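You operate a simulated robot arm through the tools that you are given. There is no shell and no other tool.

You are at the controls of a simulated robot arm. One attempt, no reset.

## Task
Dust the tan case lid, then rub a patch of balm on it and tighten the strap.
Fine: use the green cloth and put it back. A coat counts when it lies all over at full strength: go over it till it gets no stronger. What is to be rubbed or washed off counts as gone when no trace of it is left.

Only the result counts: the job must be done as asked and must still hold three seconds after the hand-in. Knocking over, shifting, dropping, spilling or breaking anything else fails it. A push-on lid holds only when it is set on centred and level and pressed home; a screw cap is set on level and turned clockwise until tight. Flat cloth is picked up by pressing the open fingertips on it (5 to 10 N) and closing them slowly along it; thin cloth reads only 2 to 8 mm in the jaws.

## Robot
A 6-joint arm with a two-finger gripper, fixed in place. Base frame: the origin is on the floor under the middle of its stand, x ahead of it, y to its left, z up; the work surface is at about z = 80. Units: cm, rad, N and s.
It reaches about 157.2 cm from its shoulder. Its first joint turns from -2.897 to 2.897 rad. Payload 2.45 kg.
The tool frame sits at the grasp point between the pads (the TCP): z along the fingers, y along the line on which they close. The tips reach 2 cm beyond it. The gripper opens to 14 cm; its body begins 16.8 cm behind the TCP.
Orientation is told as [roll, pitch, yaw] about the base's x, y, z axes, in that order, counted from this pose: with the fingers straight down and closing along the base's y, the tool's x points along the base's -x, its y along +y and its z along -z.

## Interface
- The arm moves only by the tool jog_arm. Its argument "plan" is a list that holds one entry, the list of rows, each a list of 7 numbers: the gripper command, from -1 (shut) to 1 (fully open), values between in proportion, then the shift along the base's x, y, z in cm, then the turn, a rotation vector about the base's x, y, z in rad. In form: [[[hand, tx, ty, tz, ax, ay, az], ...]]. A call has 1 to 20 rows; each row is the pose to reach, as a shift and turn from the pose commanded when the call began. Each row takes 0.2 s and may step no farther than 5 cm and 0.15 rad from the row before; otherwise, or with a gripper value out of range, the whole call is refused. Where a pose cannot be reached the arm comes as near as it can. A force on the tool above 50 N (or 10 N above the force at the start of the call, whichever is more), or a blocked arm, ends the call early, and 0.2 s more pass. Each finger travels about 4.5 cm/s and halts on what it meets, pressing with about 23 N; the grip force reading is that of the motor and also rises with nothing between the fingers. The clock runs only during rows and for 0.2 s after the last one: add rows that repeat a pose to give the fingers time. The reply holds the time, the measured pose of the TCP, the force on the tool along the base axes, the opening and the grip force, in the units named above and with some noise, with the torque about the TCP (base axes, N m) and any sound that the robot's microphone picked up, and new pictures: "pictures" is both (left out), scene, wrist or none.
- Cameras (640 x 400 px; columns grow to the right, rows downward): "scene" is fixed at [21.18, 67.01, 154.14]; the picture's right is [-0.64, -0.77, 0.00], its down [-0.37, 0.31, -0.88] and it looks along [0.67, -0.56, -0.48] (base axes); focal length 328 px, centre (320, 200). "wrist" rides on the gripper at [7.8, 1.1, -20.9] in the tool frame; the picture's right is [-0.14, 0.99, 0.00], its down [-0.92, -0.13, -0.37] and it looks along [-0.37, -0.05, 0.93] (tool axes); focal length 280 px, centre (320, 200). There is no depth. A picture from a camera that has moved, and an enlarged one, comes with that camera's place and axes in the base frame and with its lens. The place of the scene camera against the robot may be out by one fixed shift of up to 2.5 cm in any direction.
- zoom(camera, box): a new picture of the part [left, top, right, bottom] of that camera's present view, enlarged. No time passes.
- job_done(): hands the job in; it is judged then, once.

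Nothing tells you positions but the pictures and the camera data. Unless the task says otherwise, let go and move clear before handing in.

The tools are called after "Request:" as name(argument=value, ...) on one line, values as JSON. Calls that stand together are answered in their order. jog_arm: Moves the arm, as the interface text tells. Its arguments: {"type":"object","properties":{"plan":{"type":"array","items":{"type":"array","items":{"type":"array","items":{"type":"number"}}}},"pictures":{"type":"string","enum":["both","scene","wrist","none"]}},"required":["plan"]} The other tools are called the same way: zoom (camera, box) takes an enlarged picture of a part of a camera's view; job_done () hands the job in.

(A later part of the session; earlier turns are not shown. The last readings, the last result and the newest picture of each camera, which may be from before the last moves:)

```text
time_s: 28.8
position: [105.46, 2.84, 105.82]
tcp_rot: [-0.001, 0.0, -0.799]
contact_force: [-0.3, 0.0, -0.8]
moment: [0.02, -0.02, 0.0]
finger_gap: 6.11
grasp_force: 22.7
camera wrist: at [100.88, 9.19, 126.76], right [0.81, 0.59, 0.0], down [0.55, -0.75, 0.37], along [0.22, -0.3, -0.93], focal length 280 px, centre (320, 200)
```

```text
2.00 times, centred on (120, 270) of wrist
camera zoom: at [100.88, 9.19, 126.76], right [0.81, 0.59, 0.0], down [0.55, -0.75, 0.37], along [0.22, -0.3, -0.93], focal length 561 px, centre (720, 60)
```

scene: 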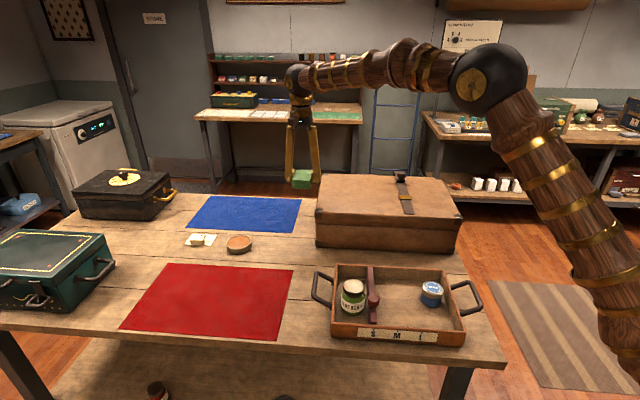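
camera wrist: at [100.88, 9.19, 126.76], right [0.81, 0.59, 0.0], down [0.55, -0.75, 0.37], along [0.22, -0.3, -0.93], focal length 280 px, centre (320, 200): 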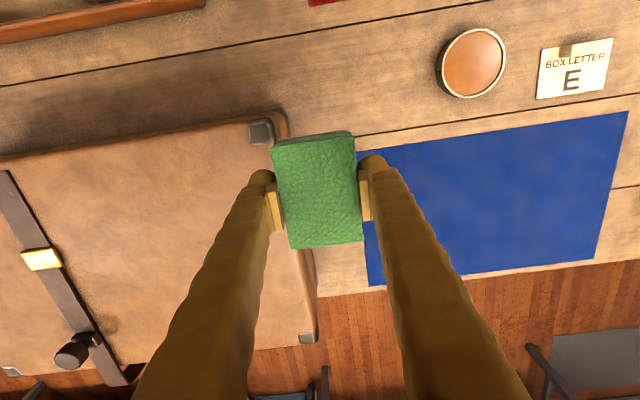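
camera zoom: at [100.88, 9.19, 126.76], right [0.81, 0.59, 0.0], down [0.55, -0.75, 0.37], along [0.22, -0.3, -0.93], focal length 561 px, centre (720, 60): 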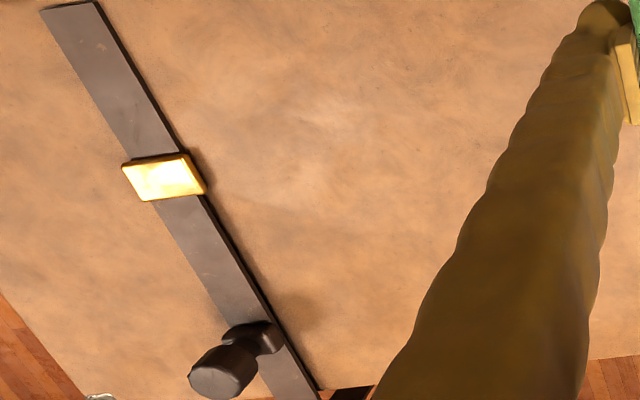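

Request:
zoom(camera="scene", box=[335, 187, 383, 217])

Request:
zoom(camera="wrist", box=[120, 190, 248, 270])

Request:
zoom(camera="wrist", box=[420, 10, 520, 110])

```text
13.33 times, centred on (359, 202) of scene
camera zoom: at [21.18, 67.01, 154.14], right [-0.64, -0.77, 0.0], down [-0.37, 0.31, -0.88], along [0.67, -0.56, -0.48], focal length 4376 px, centre (-200, 173)
```

zoom: 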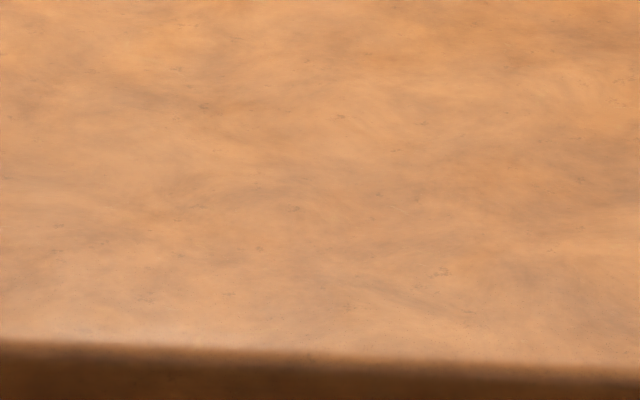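

```text
5.00 times, centred on (184, 230) of wrist
camera zoom: at [100.88, 9.19, 126.76], right [0.81, 0.59, 0.0], down [0.55, -0.75, 0.37], along [0.22, -0.3, -0.93], focal length 1402 px, centre (1000, 50)
```

zoom: 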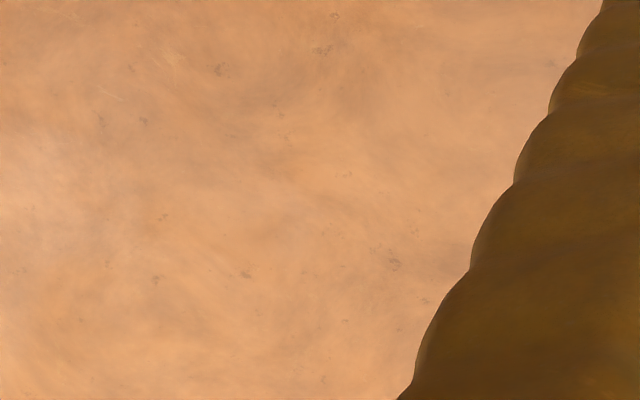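

```text
4.00 times, centred on (470, 60) of wrist
camera zoom: at [100.88, 9.19, 126.76], right [0.81, 0.59, 0.0], down [0.55, -0.75, 0.37], along [0.22, -0.3, -0.93], focal length 1122 px, centre (-280, 760)
```

zoom: 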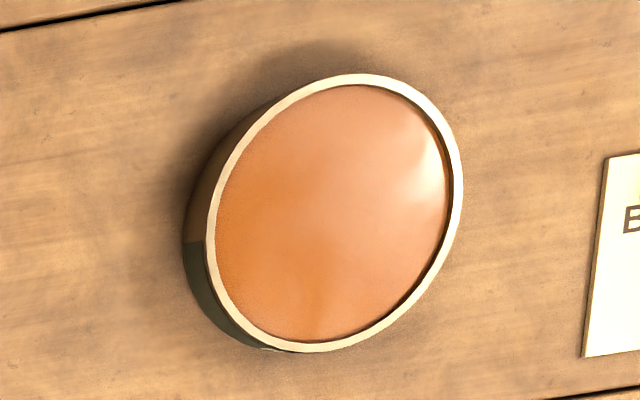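

The dust is completely gone. Next is the balm: the tin (centre 116.66, 24.68, rim z 82.5, inner radius ~4) is smaller than the pad, so I'll tilt about 12° and dip the pad's end edge inside the rim. I'm moving above the tin with that tilt.

Request:
jog_arm(plan=[[[-1, 2.1, 3.36, 0, -0.025, -0.0245, 0], [-1, 4.2, 6.7, 0, -0.05, -0.049, 0], [-1, 6.3, 10.1, 0, -0.075, -0.073, 0], [-1, 8.4, 13.4, 0, -0.1, -0.098, 0], [-1, 10.5, 16.8, 0, -0.125, -0.122, 0], [-1, 12.63, 20.15, 0, -0.1506, -0.1464, 0], [-1, 12.63, 20.15, -4, -0.1506, -0.1464, 0], [-1, 12.63, 20.15, -8, -0.1506, -0.1464, 0], [-1, 12.63, 20.15, -12, -0.1506, -0.1464, 0], [-1, 12.63, 20.15, -15, -0.1506, -0.1464, 0], [-1, 12.63, 20.15, -16, -0.1506, -0.1464, 0], [-1, 12.63, 20.15, -16, -0.1506, -0.1464, 0]]], pictures="both")

Request:
zoom(camera="scene", box=[200, 190, 300, 260])

Request:
zoom(camera="wrist", box=[220, 80, 420, 205])

```text
time_s: 31.4
position: [118.19, 23.11, 89.89]
tcp_rot: [-0.001, -0.209, -0.8]
contact_force: [-1.2, 0.1, -0.3]
moment: [0.0, -0.02, -0.02]
finger_gap: 6.12
grasp_force: 23.0
camera wrist: at [110.66, 32.32, 108.73], right [0.8, 0.59, 0.03], down [0.48, -0.68, 0.55], along [0.35, -0.43, -0.83], focal length 280 px, centre (320, 200)
```

scene: 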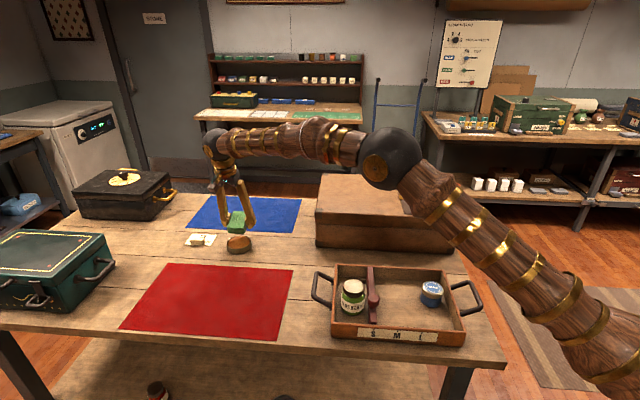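
wrist: 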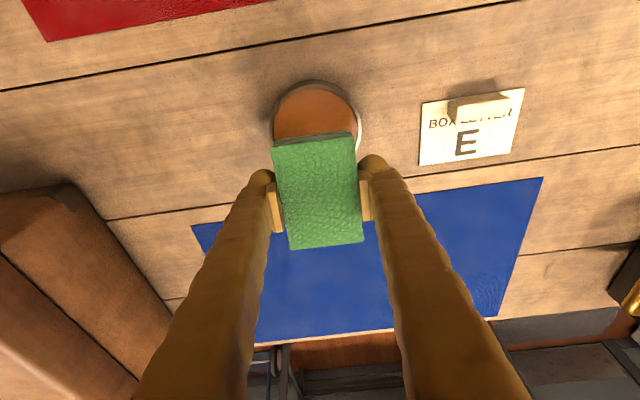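

```text
5.71 times, centred on (250, 225) of scene
camera zoom: at [21.18, 67.01, 154.14], right [-0.64, -0.77, 0.0], down [-0.37, 0.31, -0.88], along [0.67, -0.56, -0.48], focal length 1876 px, centre (720, 57)
```

zoom: 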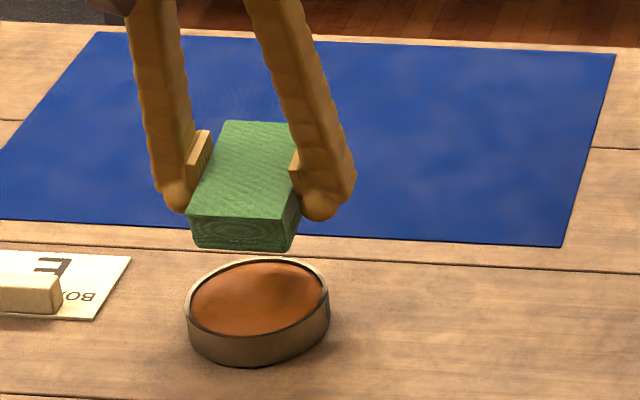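

```text
3.20 times, centred on (320, 142) of wrist
camera zoom: at [110.66, 32.32, 108.73], right [0.8, 0.59, 0.03], down [0.48, -0.68, 0.55], along [0.35, -0.43, -0.83], focal length 897 px, centre (320, 384)
```

zoom: 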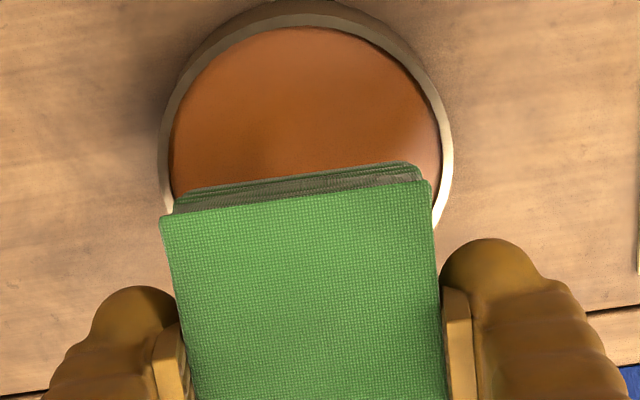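

The pad's low edge is lined up inside the rim. I'll lower to just above the balm, then step down gently.

Request:
jog_arm(plan=[[[-1, 0, 0, -1.5, 0, 0, 0], [-1, 0, 0, -2.8, 0, 0, 0], [-1, 0, 0, -3.5, 0, 0, 0], [-1, 0, 0, -3.9, 0, 0, 0], [-1, 0, 0, -4.1, 0, 0, 0], [-1, 0, 0, -4.1, 0, 0, 0]]], pictures="both")

Request:
zoom(camera="wrist", box=[220, 80, 420, 205])

Request:
zoom(camera="scene", box=[200, 190, 300, 260])

```text
time_s: 32.8
position: [118.34, 23.0, 86.02]
tcp_rot: [0.0, -0.209, -0.8]
contact_force: [-0.8, 0.9, -0.3]
moment: [-0.02, -0.03, 0.02]
finger_gap: 6.11
grasp_force: 22.8
camera wrist: at [110.77, 32.32, 104.77], right [0.8, 0.59, 0.03], down [0.48, -0.68, 0.55], along [0.35, -0.43, -0.83], focal length 280 px, centre (320, 200)
```

scene: 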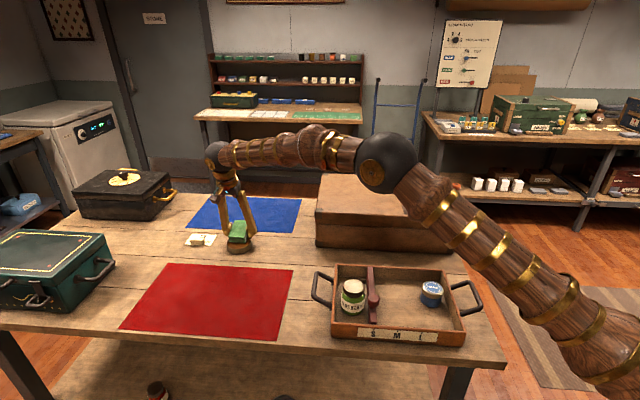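
wrist: 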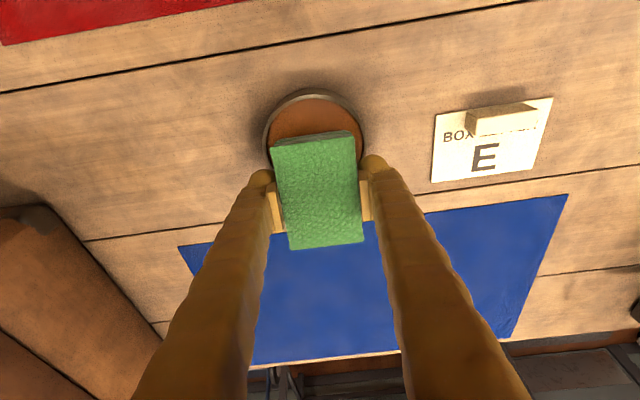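

```text
3.20 times, centred on (320, 142) of wrist
camera zoom: at [110.77, 32.32, 104.77], right [0.8, 0.59, 0.03], down [0.48, -0.68, 0.55], along [0.35, -0.43, -0.83], focal length 897 px, centre (320, 384)
```

zoom: 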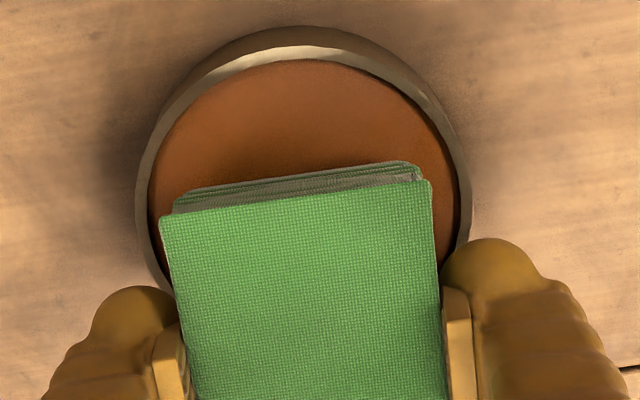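

```text
5.71 times, centred on (250, 225) of scene
camera zoom: at [21.18, 67.01, 154.14], right [-0.64, -0.77, 0.0], down [-0.37, 0.31, -0.88], along [0.67, -0.56, -0.48], focal length 1876 px, centre (720, 57)
```

zoom: 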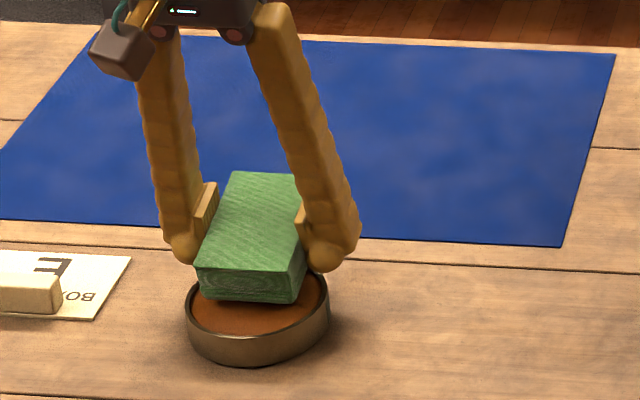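

Request:
jog_arm(plan=[[[-1, 0, 0, -0.15, 0, 0, 0], [-1, 0, 0, -0.3, 0, 0, 0], [-1, 0, 0, -0.3, 0, 0, 0]]], pictures="none")

```text
time_s: 33.6
position: [118.34, 22.97, 85.71]
tcp_rot: [0.0, -0.208, -0.8]
contact_force: [-0.1, -0.3, -0.9]
moment: [0.0, 0.0, 0.0]
finger_gap: 6.13
grasp_force: 23.2
```

Request:
jog_arm(plan=[[[-1, 0, 0, -0.1, 0, 0, 0], [-1, 0, 0, -0.2, 0, 0, 0], [-1, 0, 0, -0.2, 0, 0, 0]]], pictures="none")

```text
time_s: 34.4
position: [118.26, 22.93, 85.51]
tcp_rot: [0.0, -0.212, -0.8]
contact_force: [1.4, 0.7, 4.2]
moment: [0.12, 0.06, -0.03]
finger_gap: 6.1
grasp_force: 22.8
```

Contact with the balm (4.2 N). I'll press slightly more and hold, then look.

Request:
jog_arm(plan=[[[-1, 0, 0, -0.04, 0, 0, 0], [-1, 0, 0, -0.04, 0, 0, 0], [-1, 0, 0, -0.04, 0, 0, 0]]], pictures="both")

Request:
zoom(camera="wrist", box=[220, 80, 420, 205])

Request:
zoom(camera="scene", box=[200, 190, 300, 260])

```text
time_s: 35.2
position: [118.12, 23.0, 85.48]
tcp_rot: [0.001, -0.211, -0.799]
contact_force: [-0.2, -0.8, 19.4]
moment: [0.56, 0.59, 0.0]
finger_gap: 6.1
grasp_force: 22.7
camera wrist: at [110.65, 32.32, 104.22], right [0.8, 0.59, 0.03], down [0.48, -0.68, 0.55], along [0.35, -0.43, -0.83], focal length 280 px, centre (320, 200)
```

scene: 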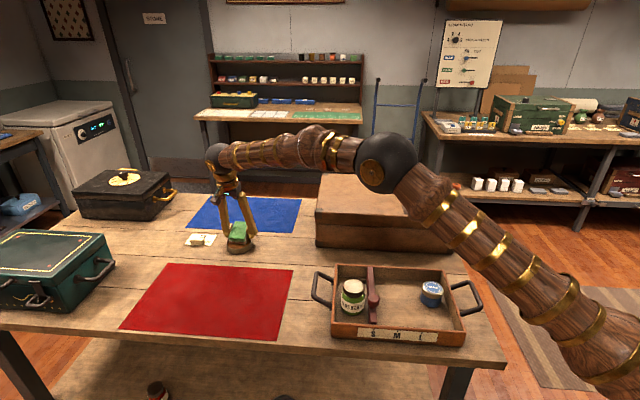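
wrist: 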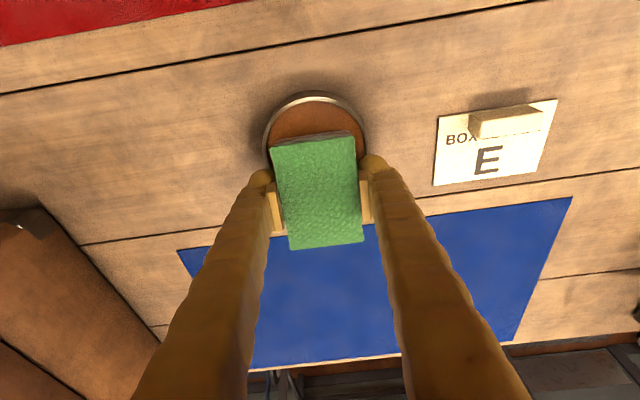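

```text
3.20 times, centred on (320, 142) of wrist
camera zoom: at [110.65, 32.32, 104.22], right [0.8, 0.59, 0.03], down [0.48, -0.68, 0.55], along [0.35, -0.43, -0.83], focal length 897 px, centre (320, 384)
```

zoom: 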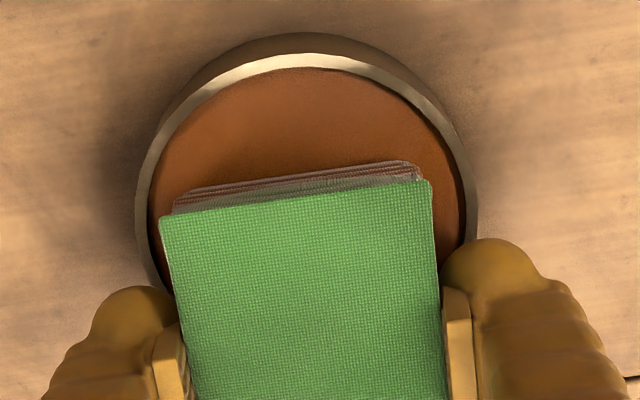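

```text
5.71 times, centred on (250, 225) of scene
camera zoom: at [21.18, 67.01, 154.14], right [-0.64, -0.77, 0.0], down [-0.37, 0.31, -0.88], along [0.67, -0.56, -0.48], focal length 1876 px, centre (720, 57)
```

zoom: 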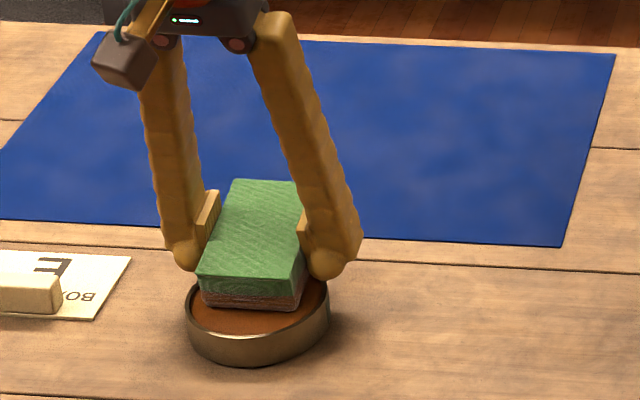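

The lower layers of the pad have turned orange, so it's loaded with balm. I'll lift straight up, level it, and carry it back to the lid.

Request:
jog_arm(plan=[[[-1, 0, 0, 0.4, 0, 0, 0], [-1, 0, 0, 1.2, 0, 0, 0], [-1, 0, 0, 3, 0, 0, 0], [-1, 0, 0, 6, 0, 0, 0], [-1, 0, 0, 10, 0, 0, 0], [-1, 0, 0, 14, 0, 0, 0], [-1, 0, 0, 18, 0, 0, 0], [-1, 0, 0, 20.6, 0, 0, 0], [-1, -2, -3.1, 20.6, 0.025, 0.0245, 0], [-1, -4.6, -7.2, 20.6, 0.05, 0.049, 0], [-1, -7.2, -11.2, 20.6, 0.075, 0.073, 0], [-1, -9.8, -15.3, 20.6, 0.1, 0.098, 0], [-1, -12.4, -19.3, 20.6, 0.125, 0.122, 0], [-1, -15, -23.4, 20.6, 0.1506, 0.1464, 0], [-1, -17.6, -27.5, 20.6, 0.1506, 0.1464, 0], [-1, -20.2, -31.5, 20.6, 0.1506, 0.1464, 0], [-1, -22.4, -35, 20.6, 0.1506, 0.1464, 0], [-1, -23.83, -37.17, 20.6, 0.1506, 0.1464, 0], [-1, -23.83, -37.17, 20.6, 0.1506, 0.1464, 0]]], pictures="both")

Request:
zoom(camera="scene", box=[320, 130, 440, 205])

Request:
zoom(camera="scene", box=[200, 220, 300, 260])

```text
time_s: 39.2
position: [94.37, -14.04, 105.79]
tcp_rot: [-0.001, 0.0, -0.798]
contact_force: [0.9, 0.2, -0.4]
moment: [-0.01, 0.0, -0.02]
finger_gap: 6.13
grasp_force: 23.0
camera wrist: at [89.72, -7.69, 126.66], right [0.81, 0.59, 0.0], down [0.55, -0.75, 0.37], along [0.22, -0.3, -0.93], focal length 280 px, centre (320, 200)
```

scene: 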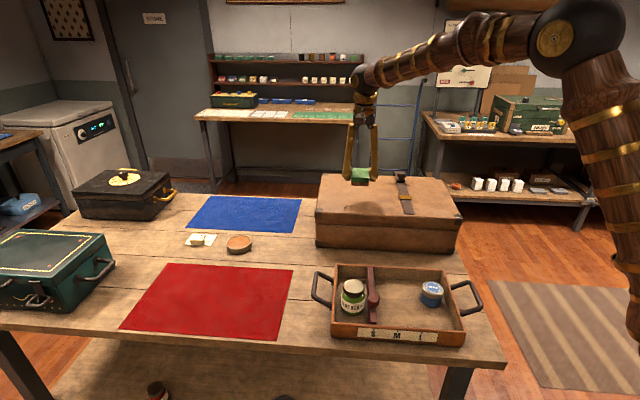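
wrist: 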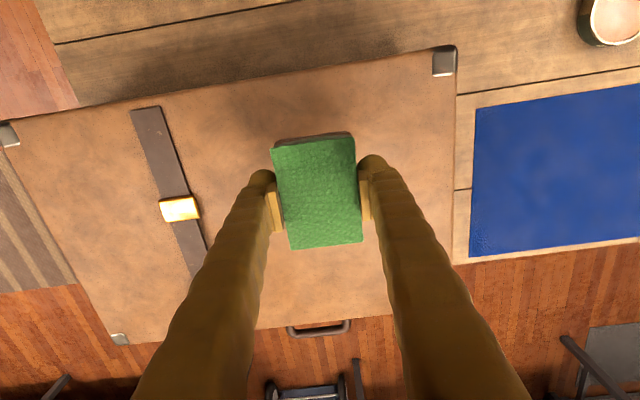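

```text
5.33 times, centred on (380, 168) of scene
camera zoom: at [21.18, 67.01, 154.14], right [-0.64, -0.77, 0.0], down [-0.37, 0.31, -0.88], along [0.67, -0.56, -0.48], focal length 1751 px, centre (0, 373)
```

zoom: 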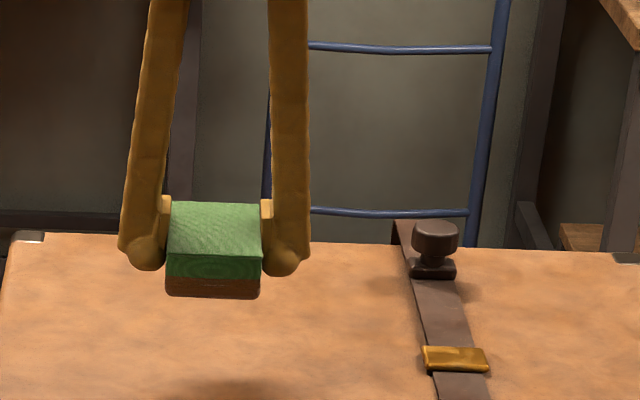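

```text
6.40 times, centred on (250, 240) of scene
camera zoom: at [21.18, 67.01, 154.14], right [-0.64, -0.77, 0.0], down [-0.37, 0.31, -0.88], along [0.67, -0.56, -0.48], focal length 2101 px, centre (768, -56)
```

zoom: 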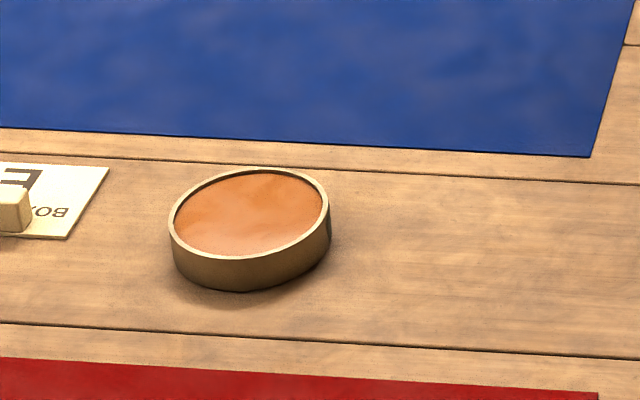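

The loaded pad is over the dusted area and the tin hasn't moved. I'll lower to contact.

Request:
jog_arm(plan=[[[-1, 0, 0, -3, 0, 0, 0], [-1, 0, 0, -5.5, 0, 0, 0], [-1, 0, 0, -7, 0, 0, 0], [-1, 0, 0, -7.6, 0, 0, 0], [-1, 0, 0, -7.85, 0, 0, 0], [-1, 0, 0, -7.95, 0, 0, 0], [-1, 0, 0, -7.95, 0, 0, 0]]], pictures="none")

```text
time_s: 40.8
position: [94.56, -14.21, 97.91]
tcp_rot: [-0.001, 0.001, -0.8]
contact_force: [-0.2, 0.8, -0.8]
moment: [0.0, 0.0, 0.01]
finger_gap: 6.07
grasp_force: 23.1
```

Request:
jog_arm(plan=[[[-1, 0, 0, -0.08, 0, 0, 0], [-1, 0, 0, -0.08, 0, 0, 0]]], pictures="none")

```text
time_s: 41.4
position: [94.59, -14.13, 97.86]
tcp_rot: [0.0, -0.001, -0.799]
contact_force: [0.4, 0.5, 0.6]
moment: [-0.02, -0.04, 0.01]
finger_gap: 6.1
grasp_force: 23.4
```

Request:
jog_arm(plan=[[[-1, 0, 0, -0.06, 0, 0, 0], [-1, 0, 0, -0.06, 0, 0, 0]]], pictures="none")

```text
time_s: 42.0
position: [94.57, -14.18, 97.89]
tcp_rot: [0.0, -0.003, -0.799]
contact_force: [-2.8, -1.5, 14.0]
moment: [-0.05, -0.05, 0.0]
finger_gap: 6.09
grasp_force: 23.2
```

14 N of contact. I'll rub in strokes over the patch area.

Request:
jog_arm(plan=[[[-1, -1.05, 1.08, 0.01, 0, 0, 0], [-1, 1.11, 3.17, 0.01, 0, 0, 0], [-1, 3.26, 5.26, 0.01, 0, 0, 0], [-1, 1.11, 3.17, 0.01, 0, 0, 0], [-1, -1.05, 1.08, 0.01, 0, 0, 0], [-1, -3.2, -1.02, 0.01, 0, 0, 0], [-1, -5.35, -3.11, 0.01, 0, 0, 0], [-1, -4.3, -4.18, 0.01, 0, 0, 0], [-1, -2.15, -2.09, 0.01, 0, 0, 0], [-1, 0, 0, 0.01, 0, 0, 0], [-1, 2.15, 2.09, 0.01, 0, 0, 0], [-1, 4.3, 4.18, 0.01, 0, 0, 0], [-1, 5.35, 3.11, 0.01, 0, 0, 0], [-1, 3.2, 1.02, 0.01, 0, 0, 0], [-1, 1.05, -1.08, 0.01, 0, 0, 0], [-1, -1.11, -3.17, 0.01, 0, 0, 0], [-1, -3.26, -5.26, 0.01, 0, 0, 0], [-1, -1.11, -3.17, 0.01, 0, 0, 0], [-1, 1.05, -1.08, 0.01, 0, 0, 0], [-1, 3.2, 1.02, 0.01, 0, 0, 0]]], pictures="both")

Request:
zoom(camera="scene", box=[310, 160, 430, 235])

```text
time_s: 46.2
position: [97.54, -13.19, 97.74]
tcp_rot: [0.001, 0.001, -0.801]
contact_force: [-12.0, -6.6, 28.4]
moment: [-0.05, 0.42, 0.14]
finger_gap: 6.14
grasp_force: 23.3
camera wrist: at [92.87, -6.84, 118.69], right [0.81, 0.59, 0.0], down [0.55, -0.75, 0.37], along [0.22, -0.3, -0.93], focal length 280 px, centre (320, 200)
```

scene: 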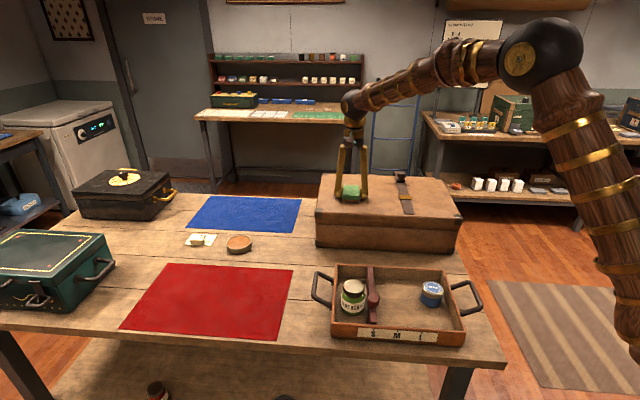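
wrist: 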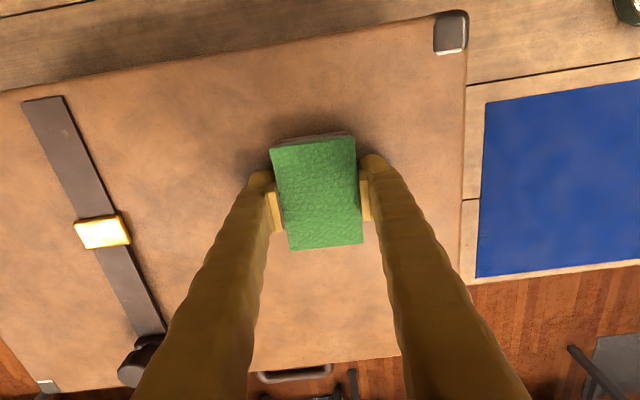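

```text
5.33 times, centred on (370, 198) of scene
camera zoom: at [21.18, 67.01, 154.14], right [-0.64, -0.77, 0.0], down [-0.37, 0.31, -0.88], along [0.67, -0.56, -0.48], focal length 1751 px, centre (53, 213)
```

zoom: 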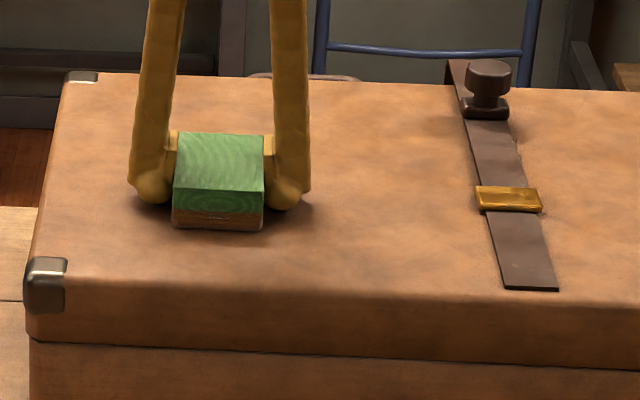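

I'll lift and back away to see whether a coat shows on the lid.

Request:
jog_arm(plan=[[[-1, 0, 0, 1, 0, 0, 0], [-1, 0, 0, 4, 0, 0, 0], [-1, 2, 4, 7, 0, 0, 0], [-1, 4, 8, 8, 0, 0, 0], [-1, 6, 12, 8, 0, 0, 0], [-1, 8, 16, 8, 0, 0, 0], [-1, 8, 16, 8, 0, 0, 0]]], pictures="both")

Request:
zoom(camera="scene", box=[310, 170, 430, 245])

Request:
zoom(camera="wrist", box=[0, 130, 280, 330])

Request:
zoom(camera="scene", box=[260, 140, 340, 200])

```text
refused: row 3 steps farther than a row can; nothing moved
```

```text
5.33 times, centred on (370, 208) of scene
camera zoom: at [21.18, 67.01, 154.14], right [-0.64, -0.77, 0.0], down [-0.37, 0.31, -0.88], along [0.67, -0.56, -0.48], focal length 1751 px, centre (53, 160)
```

zoom: 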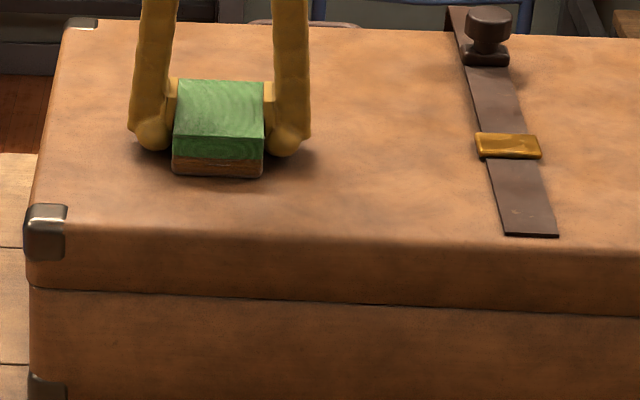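

```text
2.00 times, centred on (140, 230) of wrist
camera zoom: at [92.87, -6.84, 118.69], right [0.81, 0.59, 0.0], down [0.55, -0.75, 0.37], along [0.22, -0.3, -0.93], focal length 561 px, centre (680, 140)
```

zoom: 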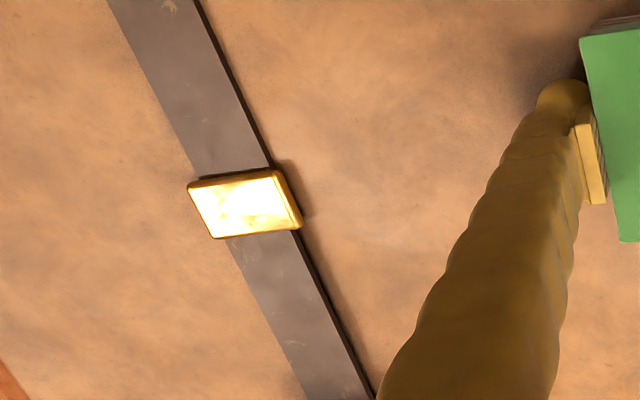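

```text
6.67 times, centred on (300, 170) of scene
camera zoom: at [21.18, 67.01, 154.14], right [-0.64, -0.77, 0.0], down [-0.37, 0.31, -0.88], along [0.67, -0.56, -0.48], focal length 2188 px, centre (453, 400)
```

zoom: 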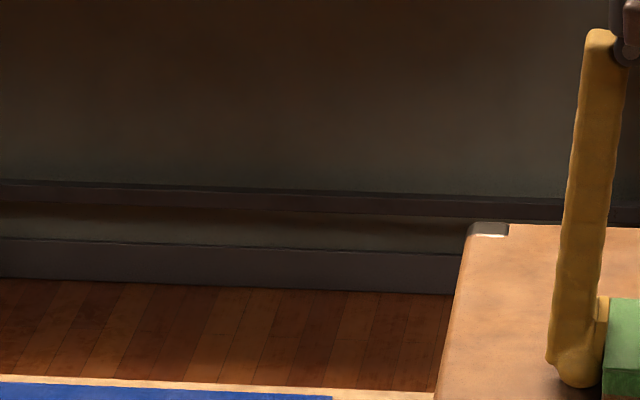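

Request:
jog_arm(plan=[[[-1, 0, 0, 1, 0, 0, 0], [-1, 0, 0, 4, 0, 0, 0], [-1, 1, 2, 7, 0, 0, 0], [-1, 2.8, 5.5, 8, 0, 0, 0], [-1, 4.6, 9, 8, 0, 0, 0], [-1, 6.4, 12.6, 8, 0, 0, 0], [-1, 8, 16, 8, 0, 0, 0], [-1, 8, 16, 8, 0, 0, 0]]], pictures="both")

Request:
zoom(camera="scene", box=[310, 170, 430, 245])

Request:
zoom(camera="wrist", box=[0, 130, 280, 330])

Request:
zoom(camera="scene", box=[260, 140, 340, 200])

```text
time_s: 48.0
position: [105.47, 2.85, 106.05]
tcp_rot: [0.0, 0.0, -0.799]
contact_force: [-0.8, 0.2, -1.1]
moment: [0.0, 0.0, -0.03]
finger_gap: 6.11
grasp_force: 22.9
camera wrist: at [100.83, 9.26, 126.89], right [0.81, 0.59, 0.0], down [0.55, -0.75, 0.37], along [0.22, -0.3, -0.93], focal length 280 px, centre (320, 200)
```

scene: 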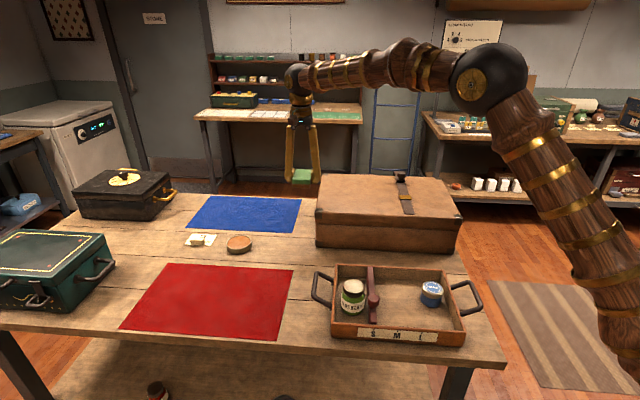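
wrist: 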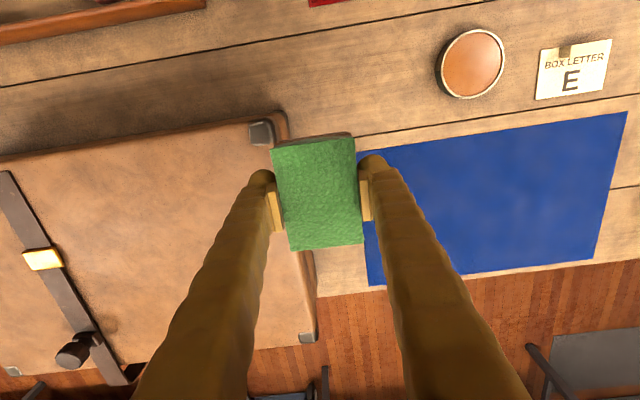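

```text
5.33 times, centred on (370, 208) of scene
camera zoom: at [21.18, 67.01, 154.14], right [-0.64, -0.77, 0.0], down [-0.37, 0.31, -0.88], along [0.67, -0.56, -0.48], focal length 1751 px, centre (53, 160)
```

zoom: 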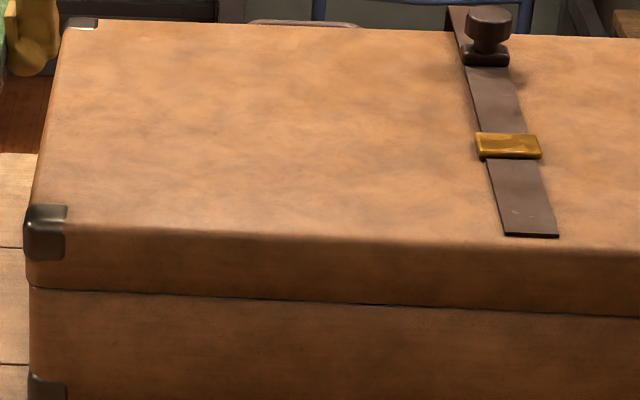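

```text
2.00 times, centred on (140, 230) of wrist
camera zoom: at [100.83, 9.26, 126.89], right [0.81, 0.59, 0.0], down [0.55, -0.75, 0.37], along [0.22, -0.3, -0.93], focal length 561 px, centre (680, 140)
```

zoom: 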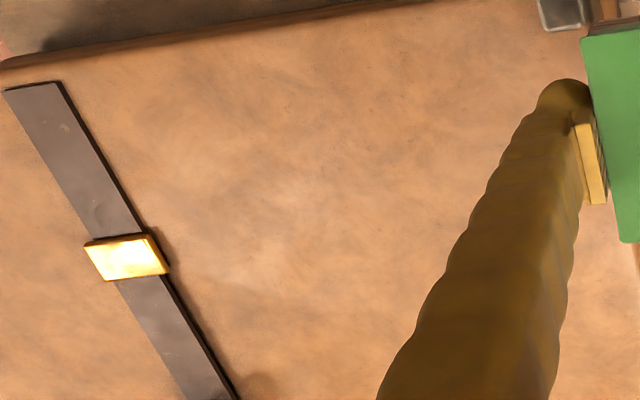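

```text
6.67 times, centred on (300, 170) of scene
camera zoom: at [21.18, 67.01, 154.14], right [-0.64, -0.77, 0.0], down [-0.37, 0.31, -0.88], along [0.67, -0.56, -0.48], focal length 2188 px, centre (453, 400)
```

zoom: 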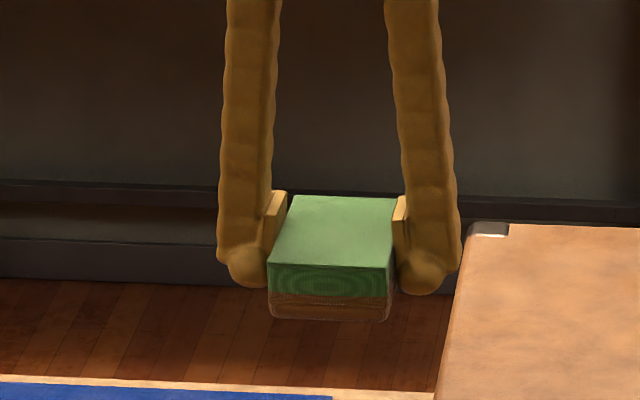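

Request:
zoom(camera="wrist", box=[120, 190, 248, 270])

Request:
zoom(camera="wrist", box=[0, 170, 240, 370])

Request:
zoom(camera="scene", box=[335, 187, 383, 217])

```text
5.00 times, centred on (184, 230) of wrist
camera zoom: at [100.83, 9.26, 126.89], right [0.81, 0.59, 0.0], down [0.55, -0.75, 0.37], along [0.22, -0.3, -0.93], focal length 1402 px, centre (1000, 50)
```

zoom: 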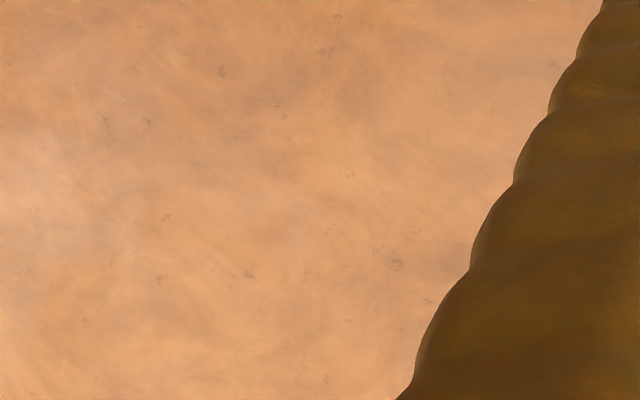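

```text
2.00 times, centred on (120, 270) of wrist
camera zoom: at [100.83, 9.26, 126.89], right [0.81, 0.59, 0.0], down [0.55, -0.75, 0.37], along [0.22, -0.3, -0.93], focal length 561 px, centre (720, 60)
```

zoom: 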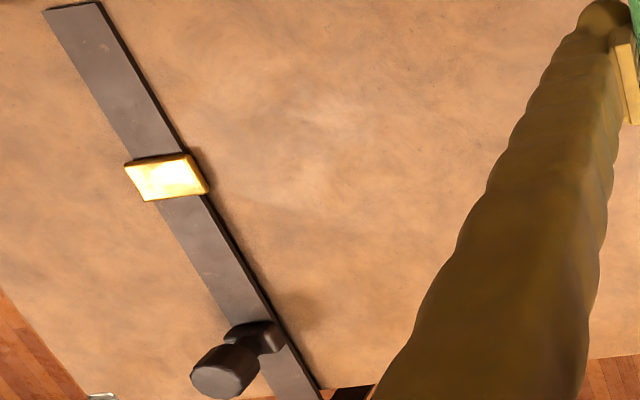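

```text
13.33 times, centred on (359, 202) of scene
camera zoom: at [21.18, 67.01, 154.14], right [-0.64, -0.77, 0.0], down [-0.37, 0.31, -0.88], along [0.67, -0.56, -0.48], focal length 4376 px, centre (-200, 173)
```

zoom: 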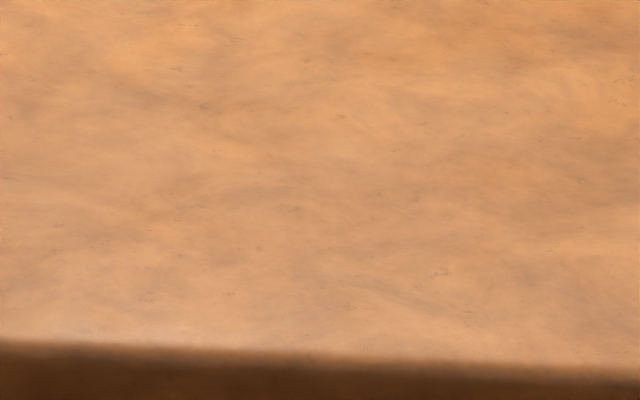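

No coat is visible yet. The pad still carries balm, so I'll go back and rub longer at one spot with steady pressure to see whether it builds up.

Request:
jog_arm(plan=[[[-1, -2, -3.5, 0, 0, 0, 0], [-1, -4.3, -7, 0, 0, 0, 0], [-1, -6.6, -10.5, 0, 0, 0, 0], [-1, -8.9, -14, 0, 0, 0, 0], [-1, -11.2, -17.02, 0, 0, 0, 0], [-1, -11.2, -17.02, -3, 0, 0, 0], [-1, -11.2, -17.02, -6, 0, 0, 0], [-1, -11.2, -17.02, -7.3, 0, 0, 0], [-1, -11.2, -17.02, -7.8, 0, 0, 0], [-1, -11.2, -17.02, -7.95, 0, 0, 0], [-1, -11.2, -17.02, -8.0, 0, 0, 0], [-1, -11.2, -17.02, -8.0, 0, 0, 0]]], pictures="none")

```text
time_s: 50.6
position: [94.38, -14.14, 97.78]
tcp_rot: [0.001, 0.001, -0.799]
contact_force: [0.1, 0.1, -0.1]
moment: [0.0, 0.02, 0.0]
finger_gap: 6.11
grasp_force: 23.3
```

Request:
jog_arm(plan=[[[-1, 0, 0, -0.06, 0, 0, 0], [-1, 0, 0, -0.06, 0, 0, 0]]], pictures="none")

```text
time_s: 51.2
position: [94.41, -14.17, 97.9]
tcp_rot: [0.0, -0.001, -0.8]
contact_force: [2.5, 1.4, 10.5]
moment: [0.13, 0.15, 0.0]
finger_gap: 6.13
grasp_force: 23.1
```

Request:
jog_arm(plan=[[[-1, 0.93, 0.91, 0, 0, 0, 0], [-1, 1.86, 1.81, 0, 0, 0, 0], [-1, 0.93, 0.91, 0, 0, 0, 0], [-1, 0, 0, 0, 0, 0, 0], [-1, -0.93, -0.91, 0, 0, 0, 0], [-1, -1.86, -1.81, 0, 0, 0, 0], [-1, -0.93, -0.91, 0, 0, 0, 0], [-1, 0, 0, 0, 0, 0, 0], [-1, 0.93, 0.91, 0, 0, 0, 0], [-1, 1.86, 1.81, 0, 0, 0, 0], [-1, 0.93, 0.91, 0, 0, 0, 0], [-1, 0, 0, 0, 0, 0, 0], [-1, -0.93, -0.91, 0, 0, 0, 0], [-1, -1.86, -1.81, 0, 0, 0, 0], [-1, -0.93, -0.91, 0, 0, 0, 0], [-1, 0, 0, 0, 0, 0, 0]]], pictures="scene")

Request:
zoom(camera="scene", box=[310, 160, 430, 235])

```text
time_s: 54.6
position: [94.37, -14.14, 97.79]
tcp_rot: [0.001, -0.001, -0.799]
contact_force: [-12.4, -10.2, 28.7]
moment: [0.06, 0.44, 0.18]
finger_gap: 6.12
grasp_force: 23.1
```

scene: 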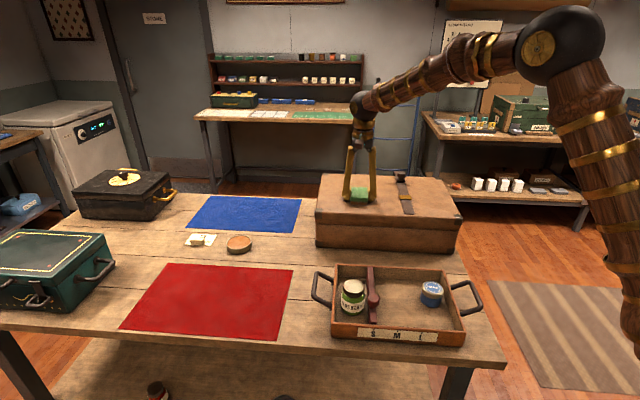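

```text
5.33 times, centred on (370, 198) of scene
camera zoom: at [21.18, 67.01, 154.14], right [-0.64, -0.77, 0.0], down [-0.37, 0.31, -0.88], along [0.67, -0.56, -0.48], focal length 1751 px, centre (53, 213)
```

zoom: 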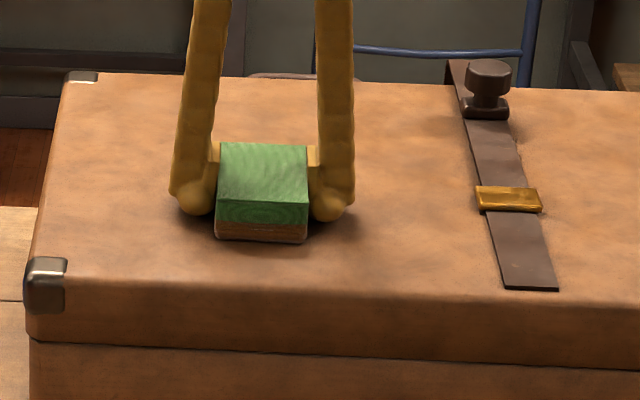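

Request:
jog_arm(plan=[[[-1, 0, 0, 1, 0, 0, 0], [-1, 0, 0, 4, 0, 0, 0], [-1, 1, 2, 7, 0, 0, 0], [-1, 2.8, 5.5, 8.06, 0, 0, 0], [-1, 4.6, 9, 8.06, 0, 0, 0], [-1, 6.8, 12.6, 8.06, 0, 0, 0], [-1, 9, 15, 8.06, 0, 0, 0], [-1, 11.2, 17.02, 8.06, 0, 0, 0], [-1, 11.2, 17.02, 8.06, 0, 0, 0]]], pictures="both")

Request:
zoom(camera="scene", box=[310, 170, 430, 245])

Request:
zoom(camera="wrist", box=[0, 170, 240, 370])

Request:
zoom(camera="scene", box=[260, 140, 340, 200])

```text
time_s: 56.6
position: [105.69, 2.7, 106.01]
tcp_rot: [-0.001, -0.001, -0.8]
contact_force: [0.0, -0.4, -1.0]
moment: [0.02, -0.01, -0.02]
finger_gap: 6.13
grasp_force: 22.8
camera wrist: at [101.03, 9.06, 126.82], right [0.81, 0.59, 0.0], down [0.55, -0.75, 0.37], along [0.22, -0.3, -0.93], focal length 280 px, centre (320, 200)
```

scene: 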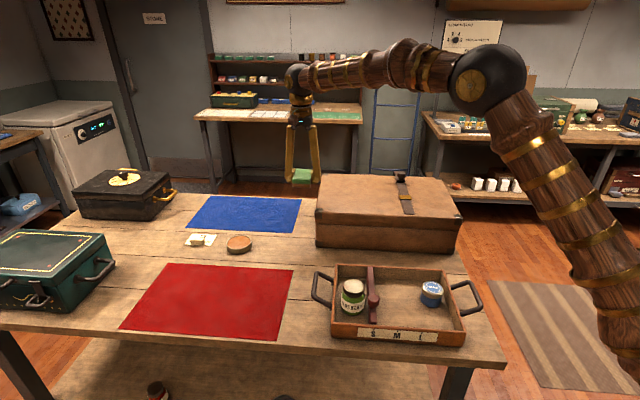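
wrist: 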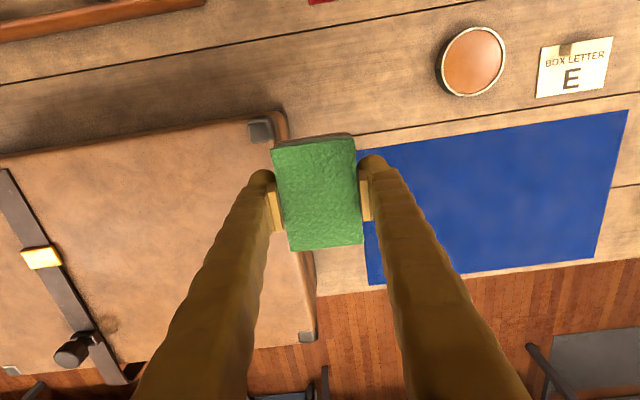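

```text
5.33 times, centred on (370, 208) of scene
camera zoom: at [21.18, 67.01, 154.14], right [-0.64, -0.77, 0.0], down [-0.37, 0.31, -0.88], along [0.67, -0.56, -0.48], focal length 1751 px, centre (53, 160)
```

zoom: 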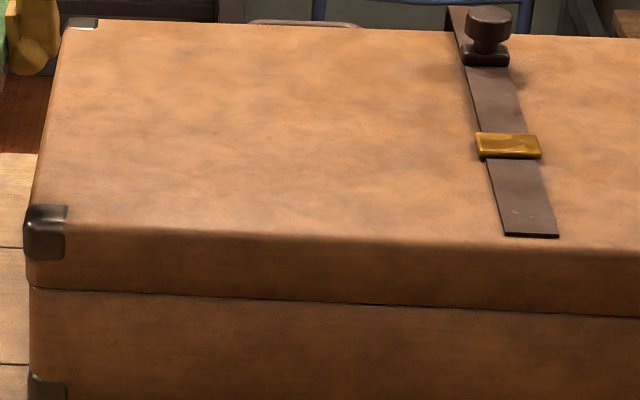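

```text
2.00 times, centred on (120, 270) of wrist
camera zoom: at [101.03, 9.06, 126.82], right [0.81, 0.59, 0.0], down [0.55, -0.75, 0.37], along [0.22, -0.3, -0.93], focal length 561 px, centre (720, 60)
```

zoom: 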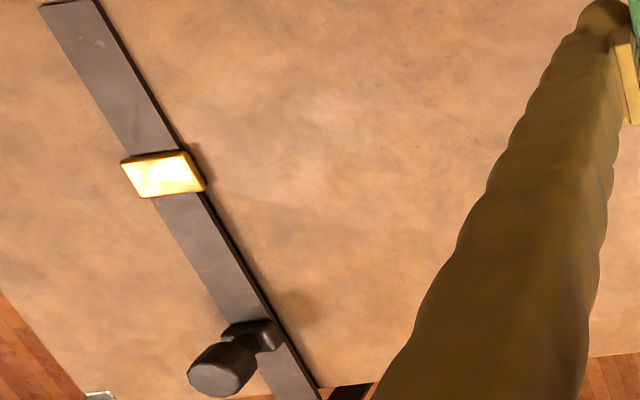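

```text
6.67 times, centred on (300, 170) of scene
camera zoom: at [21.18, 67.01, 154.14], right [-0.64, -0.77, 0.0], down [-0.37, 0.31, -0.88], along [0.67, -0.56, -0.48], focal length 2188 px, centre (453, 400)
```

zoom: 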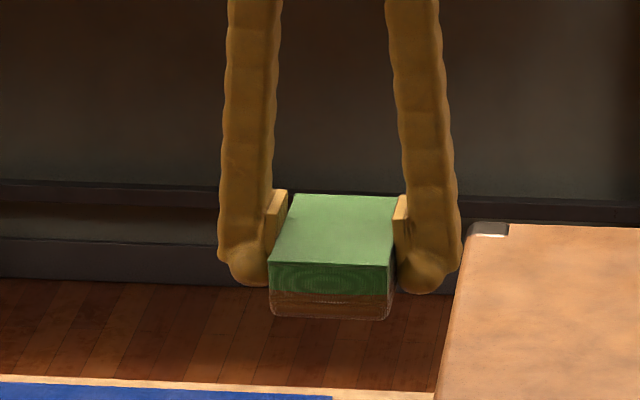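

Still no coat although the pad stays loaded. Maybe the lid takes the balm elsewhere, or only under lighter rubbing. I'll try lighter strokes on another part of the lid, starting further back.

Request:
jog_arm(plan=[[[-1, 0, -4, 0, 0, 0, 0], [-1, 0, -8, 0, 0, 0, 0], [-1, 0, -12, 0, 0, 0, 0], [-1, 0.1, -15.5, 0, 0, 0, 0], [-1, 0.1, -17.2, 0, 0, 0, 0], [-1, 0.1, -17.2, -3, 0, 0, 0], [-1, 0.1, -17.2, -6, 0, 0, 0], [-1, 0.1, -17.2, -7.5, 0, 0, 0], [-1, 0.1, -17.2, -7.9, 0, 0, 0], [-1, 0.1, -17.2, -8.0, 0, 0, 0], [-1, 0.1, -17.2, -8.0, 0, 0, 0]]], pictures="none")

```text
time_s: 59.0
position: [105.72, -14.45, 97.89]
tcp_rot: [0.0, 0.001, -0.8]
contact_force: [0.8, 0.1, -0.5]
moment: [0.03, 0.01, 0.0]
finger_gap: 6.11
grasp_force: 23.5
```

Request:
jog_arm(plan=[[[-1, 0, 0, -0.06, 0, 0, 0], [-1, 0, 0, -0.06, 0, 0, 0]]], pictures="none")

```text
time_s: 59.6
position: [105.81, -14.48, 97.84]
tcp_rot: [0.0, 0.0, -0.8]
contact_force: [1.2, -1.8, 3.8]
moment: [0.12, 0.05, 0.03]
finger_gap: 6.12
grasp_force: 22.7
```

Request:
jog_arm(plan=[[[-1, -2.15, -2.09, -0.01, 0, 0, 0], [-1, -4.3, -4.18, -0.01, 0, 0, 0], [-1, -6.45, -6.27, -0.01, 0, 0, 0], [-1, -8.6, -8.36, -0.01, 0, 0, 0], [-1, -10.75, -10.45, -0.01, 0, 0, 0], [-1, -8.6, -8.36, -0.01, 0, 0, 0], [-1, -6.45, -6.27, -0.01, 0, 0, 0], [-1, -4.3, -4.18, -0.01, 0, 0, 0], [-1, -2.15, -2.09, -0.01, 0, 0, 0], [-1, 0, 0, -0.01, 0, 0, 0], [-1, 1.74, -1.8, -0.01, 0, 0, 0], [-1, 3.49, -3.59, -0.01, 0, 0, 0], [-1, 1.34, -5.68, -0.01, 0, 0, 0], [-1, -0.81, -7.77, -0.01, 0, 0, 0], [-1, -2.96, -9.86, -0.01, 0, 0, 0], [-1, -5.11, -11.95, -0.01, 0, 0, 0], [-1, -5.11, -11.95, 2, 0, 0, 0], [-1, -4, -9, 5, 0, 0, 0]]], pictures="both")

```text
time_s: 63.4
position: [101.43, -23.25, 102.92]
tcp_rot: [-0.001, -0.001, -0.801]
contact_force: [0.1, 1.0, -0.2]
moment: [0.01, 0.01, -0.03]
finger_gap: 6.12
grasp_force: 23.0
camera wrist: at [96.87, -16.96, 123.69], right [0.81, 0.59, 0.0], down [0.55, -0.75, 0.37], along [0.22, -0.3, -0.93], focal length 280 px, centre (320, 200)
```

scene: 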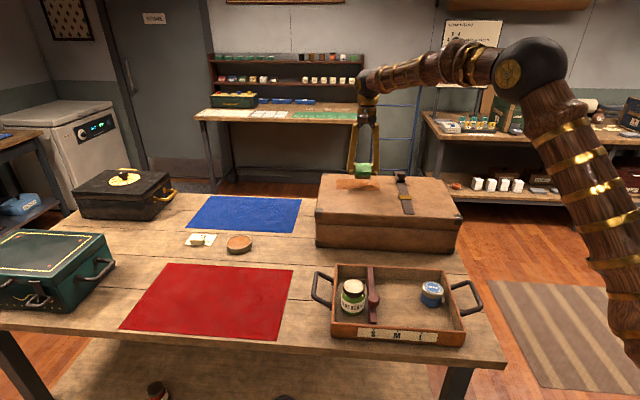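
wrist: 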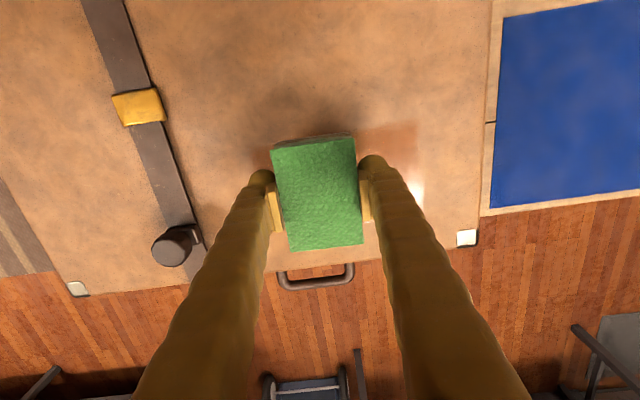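

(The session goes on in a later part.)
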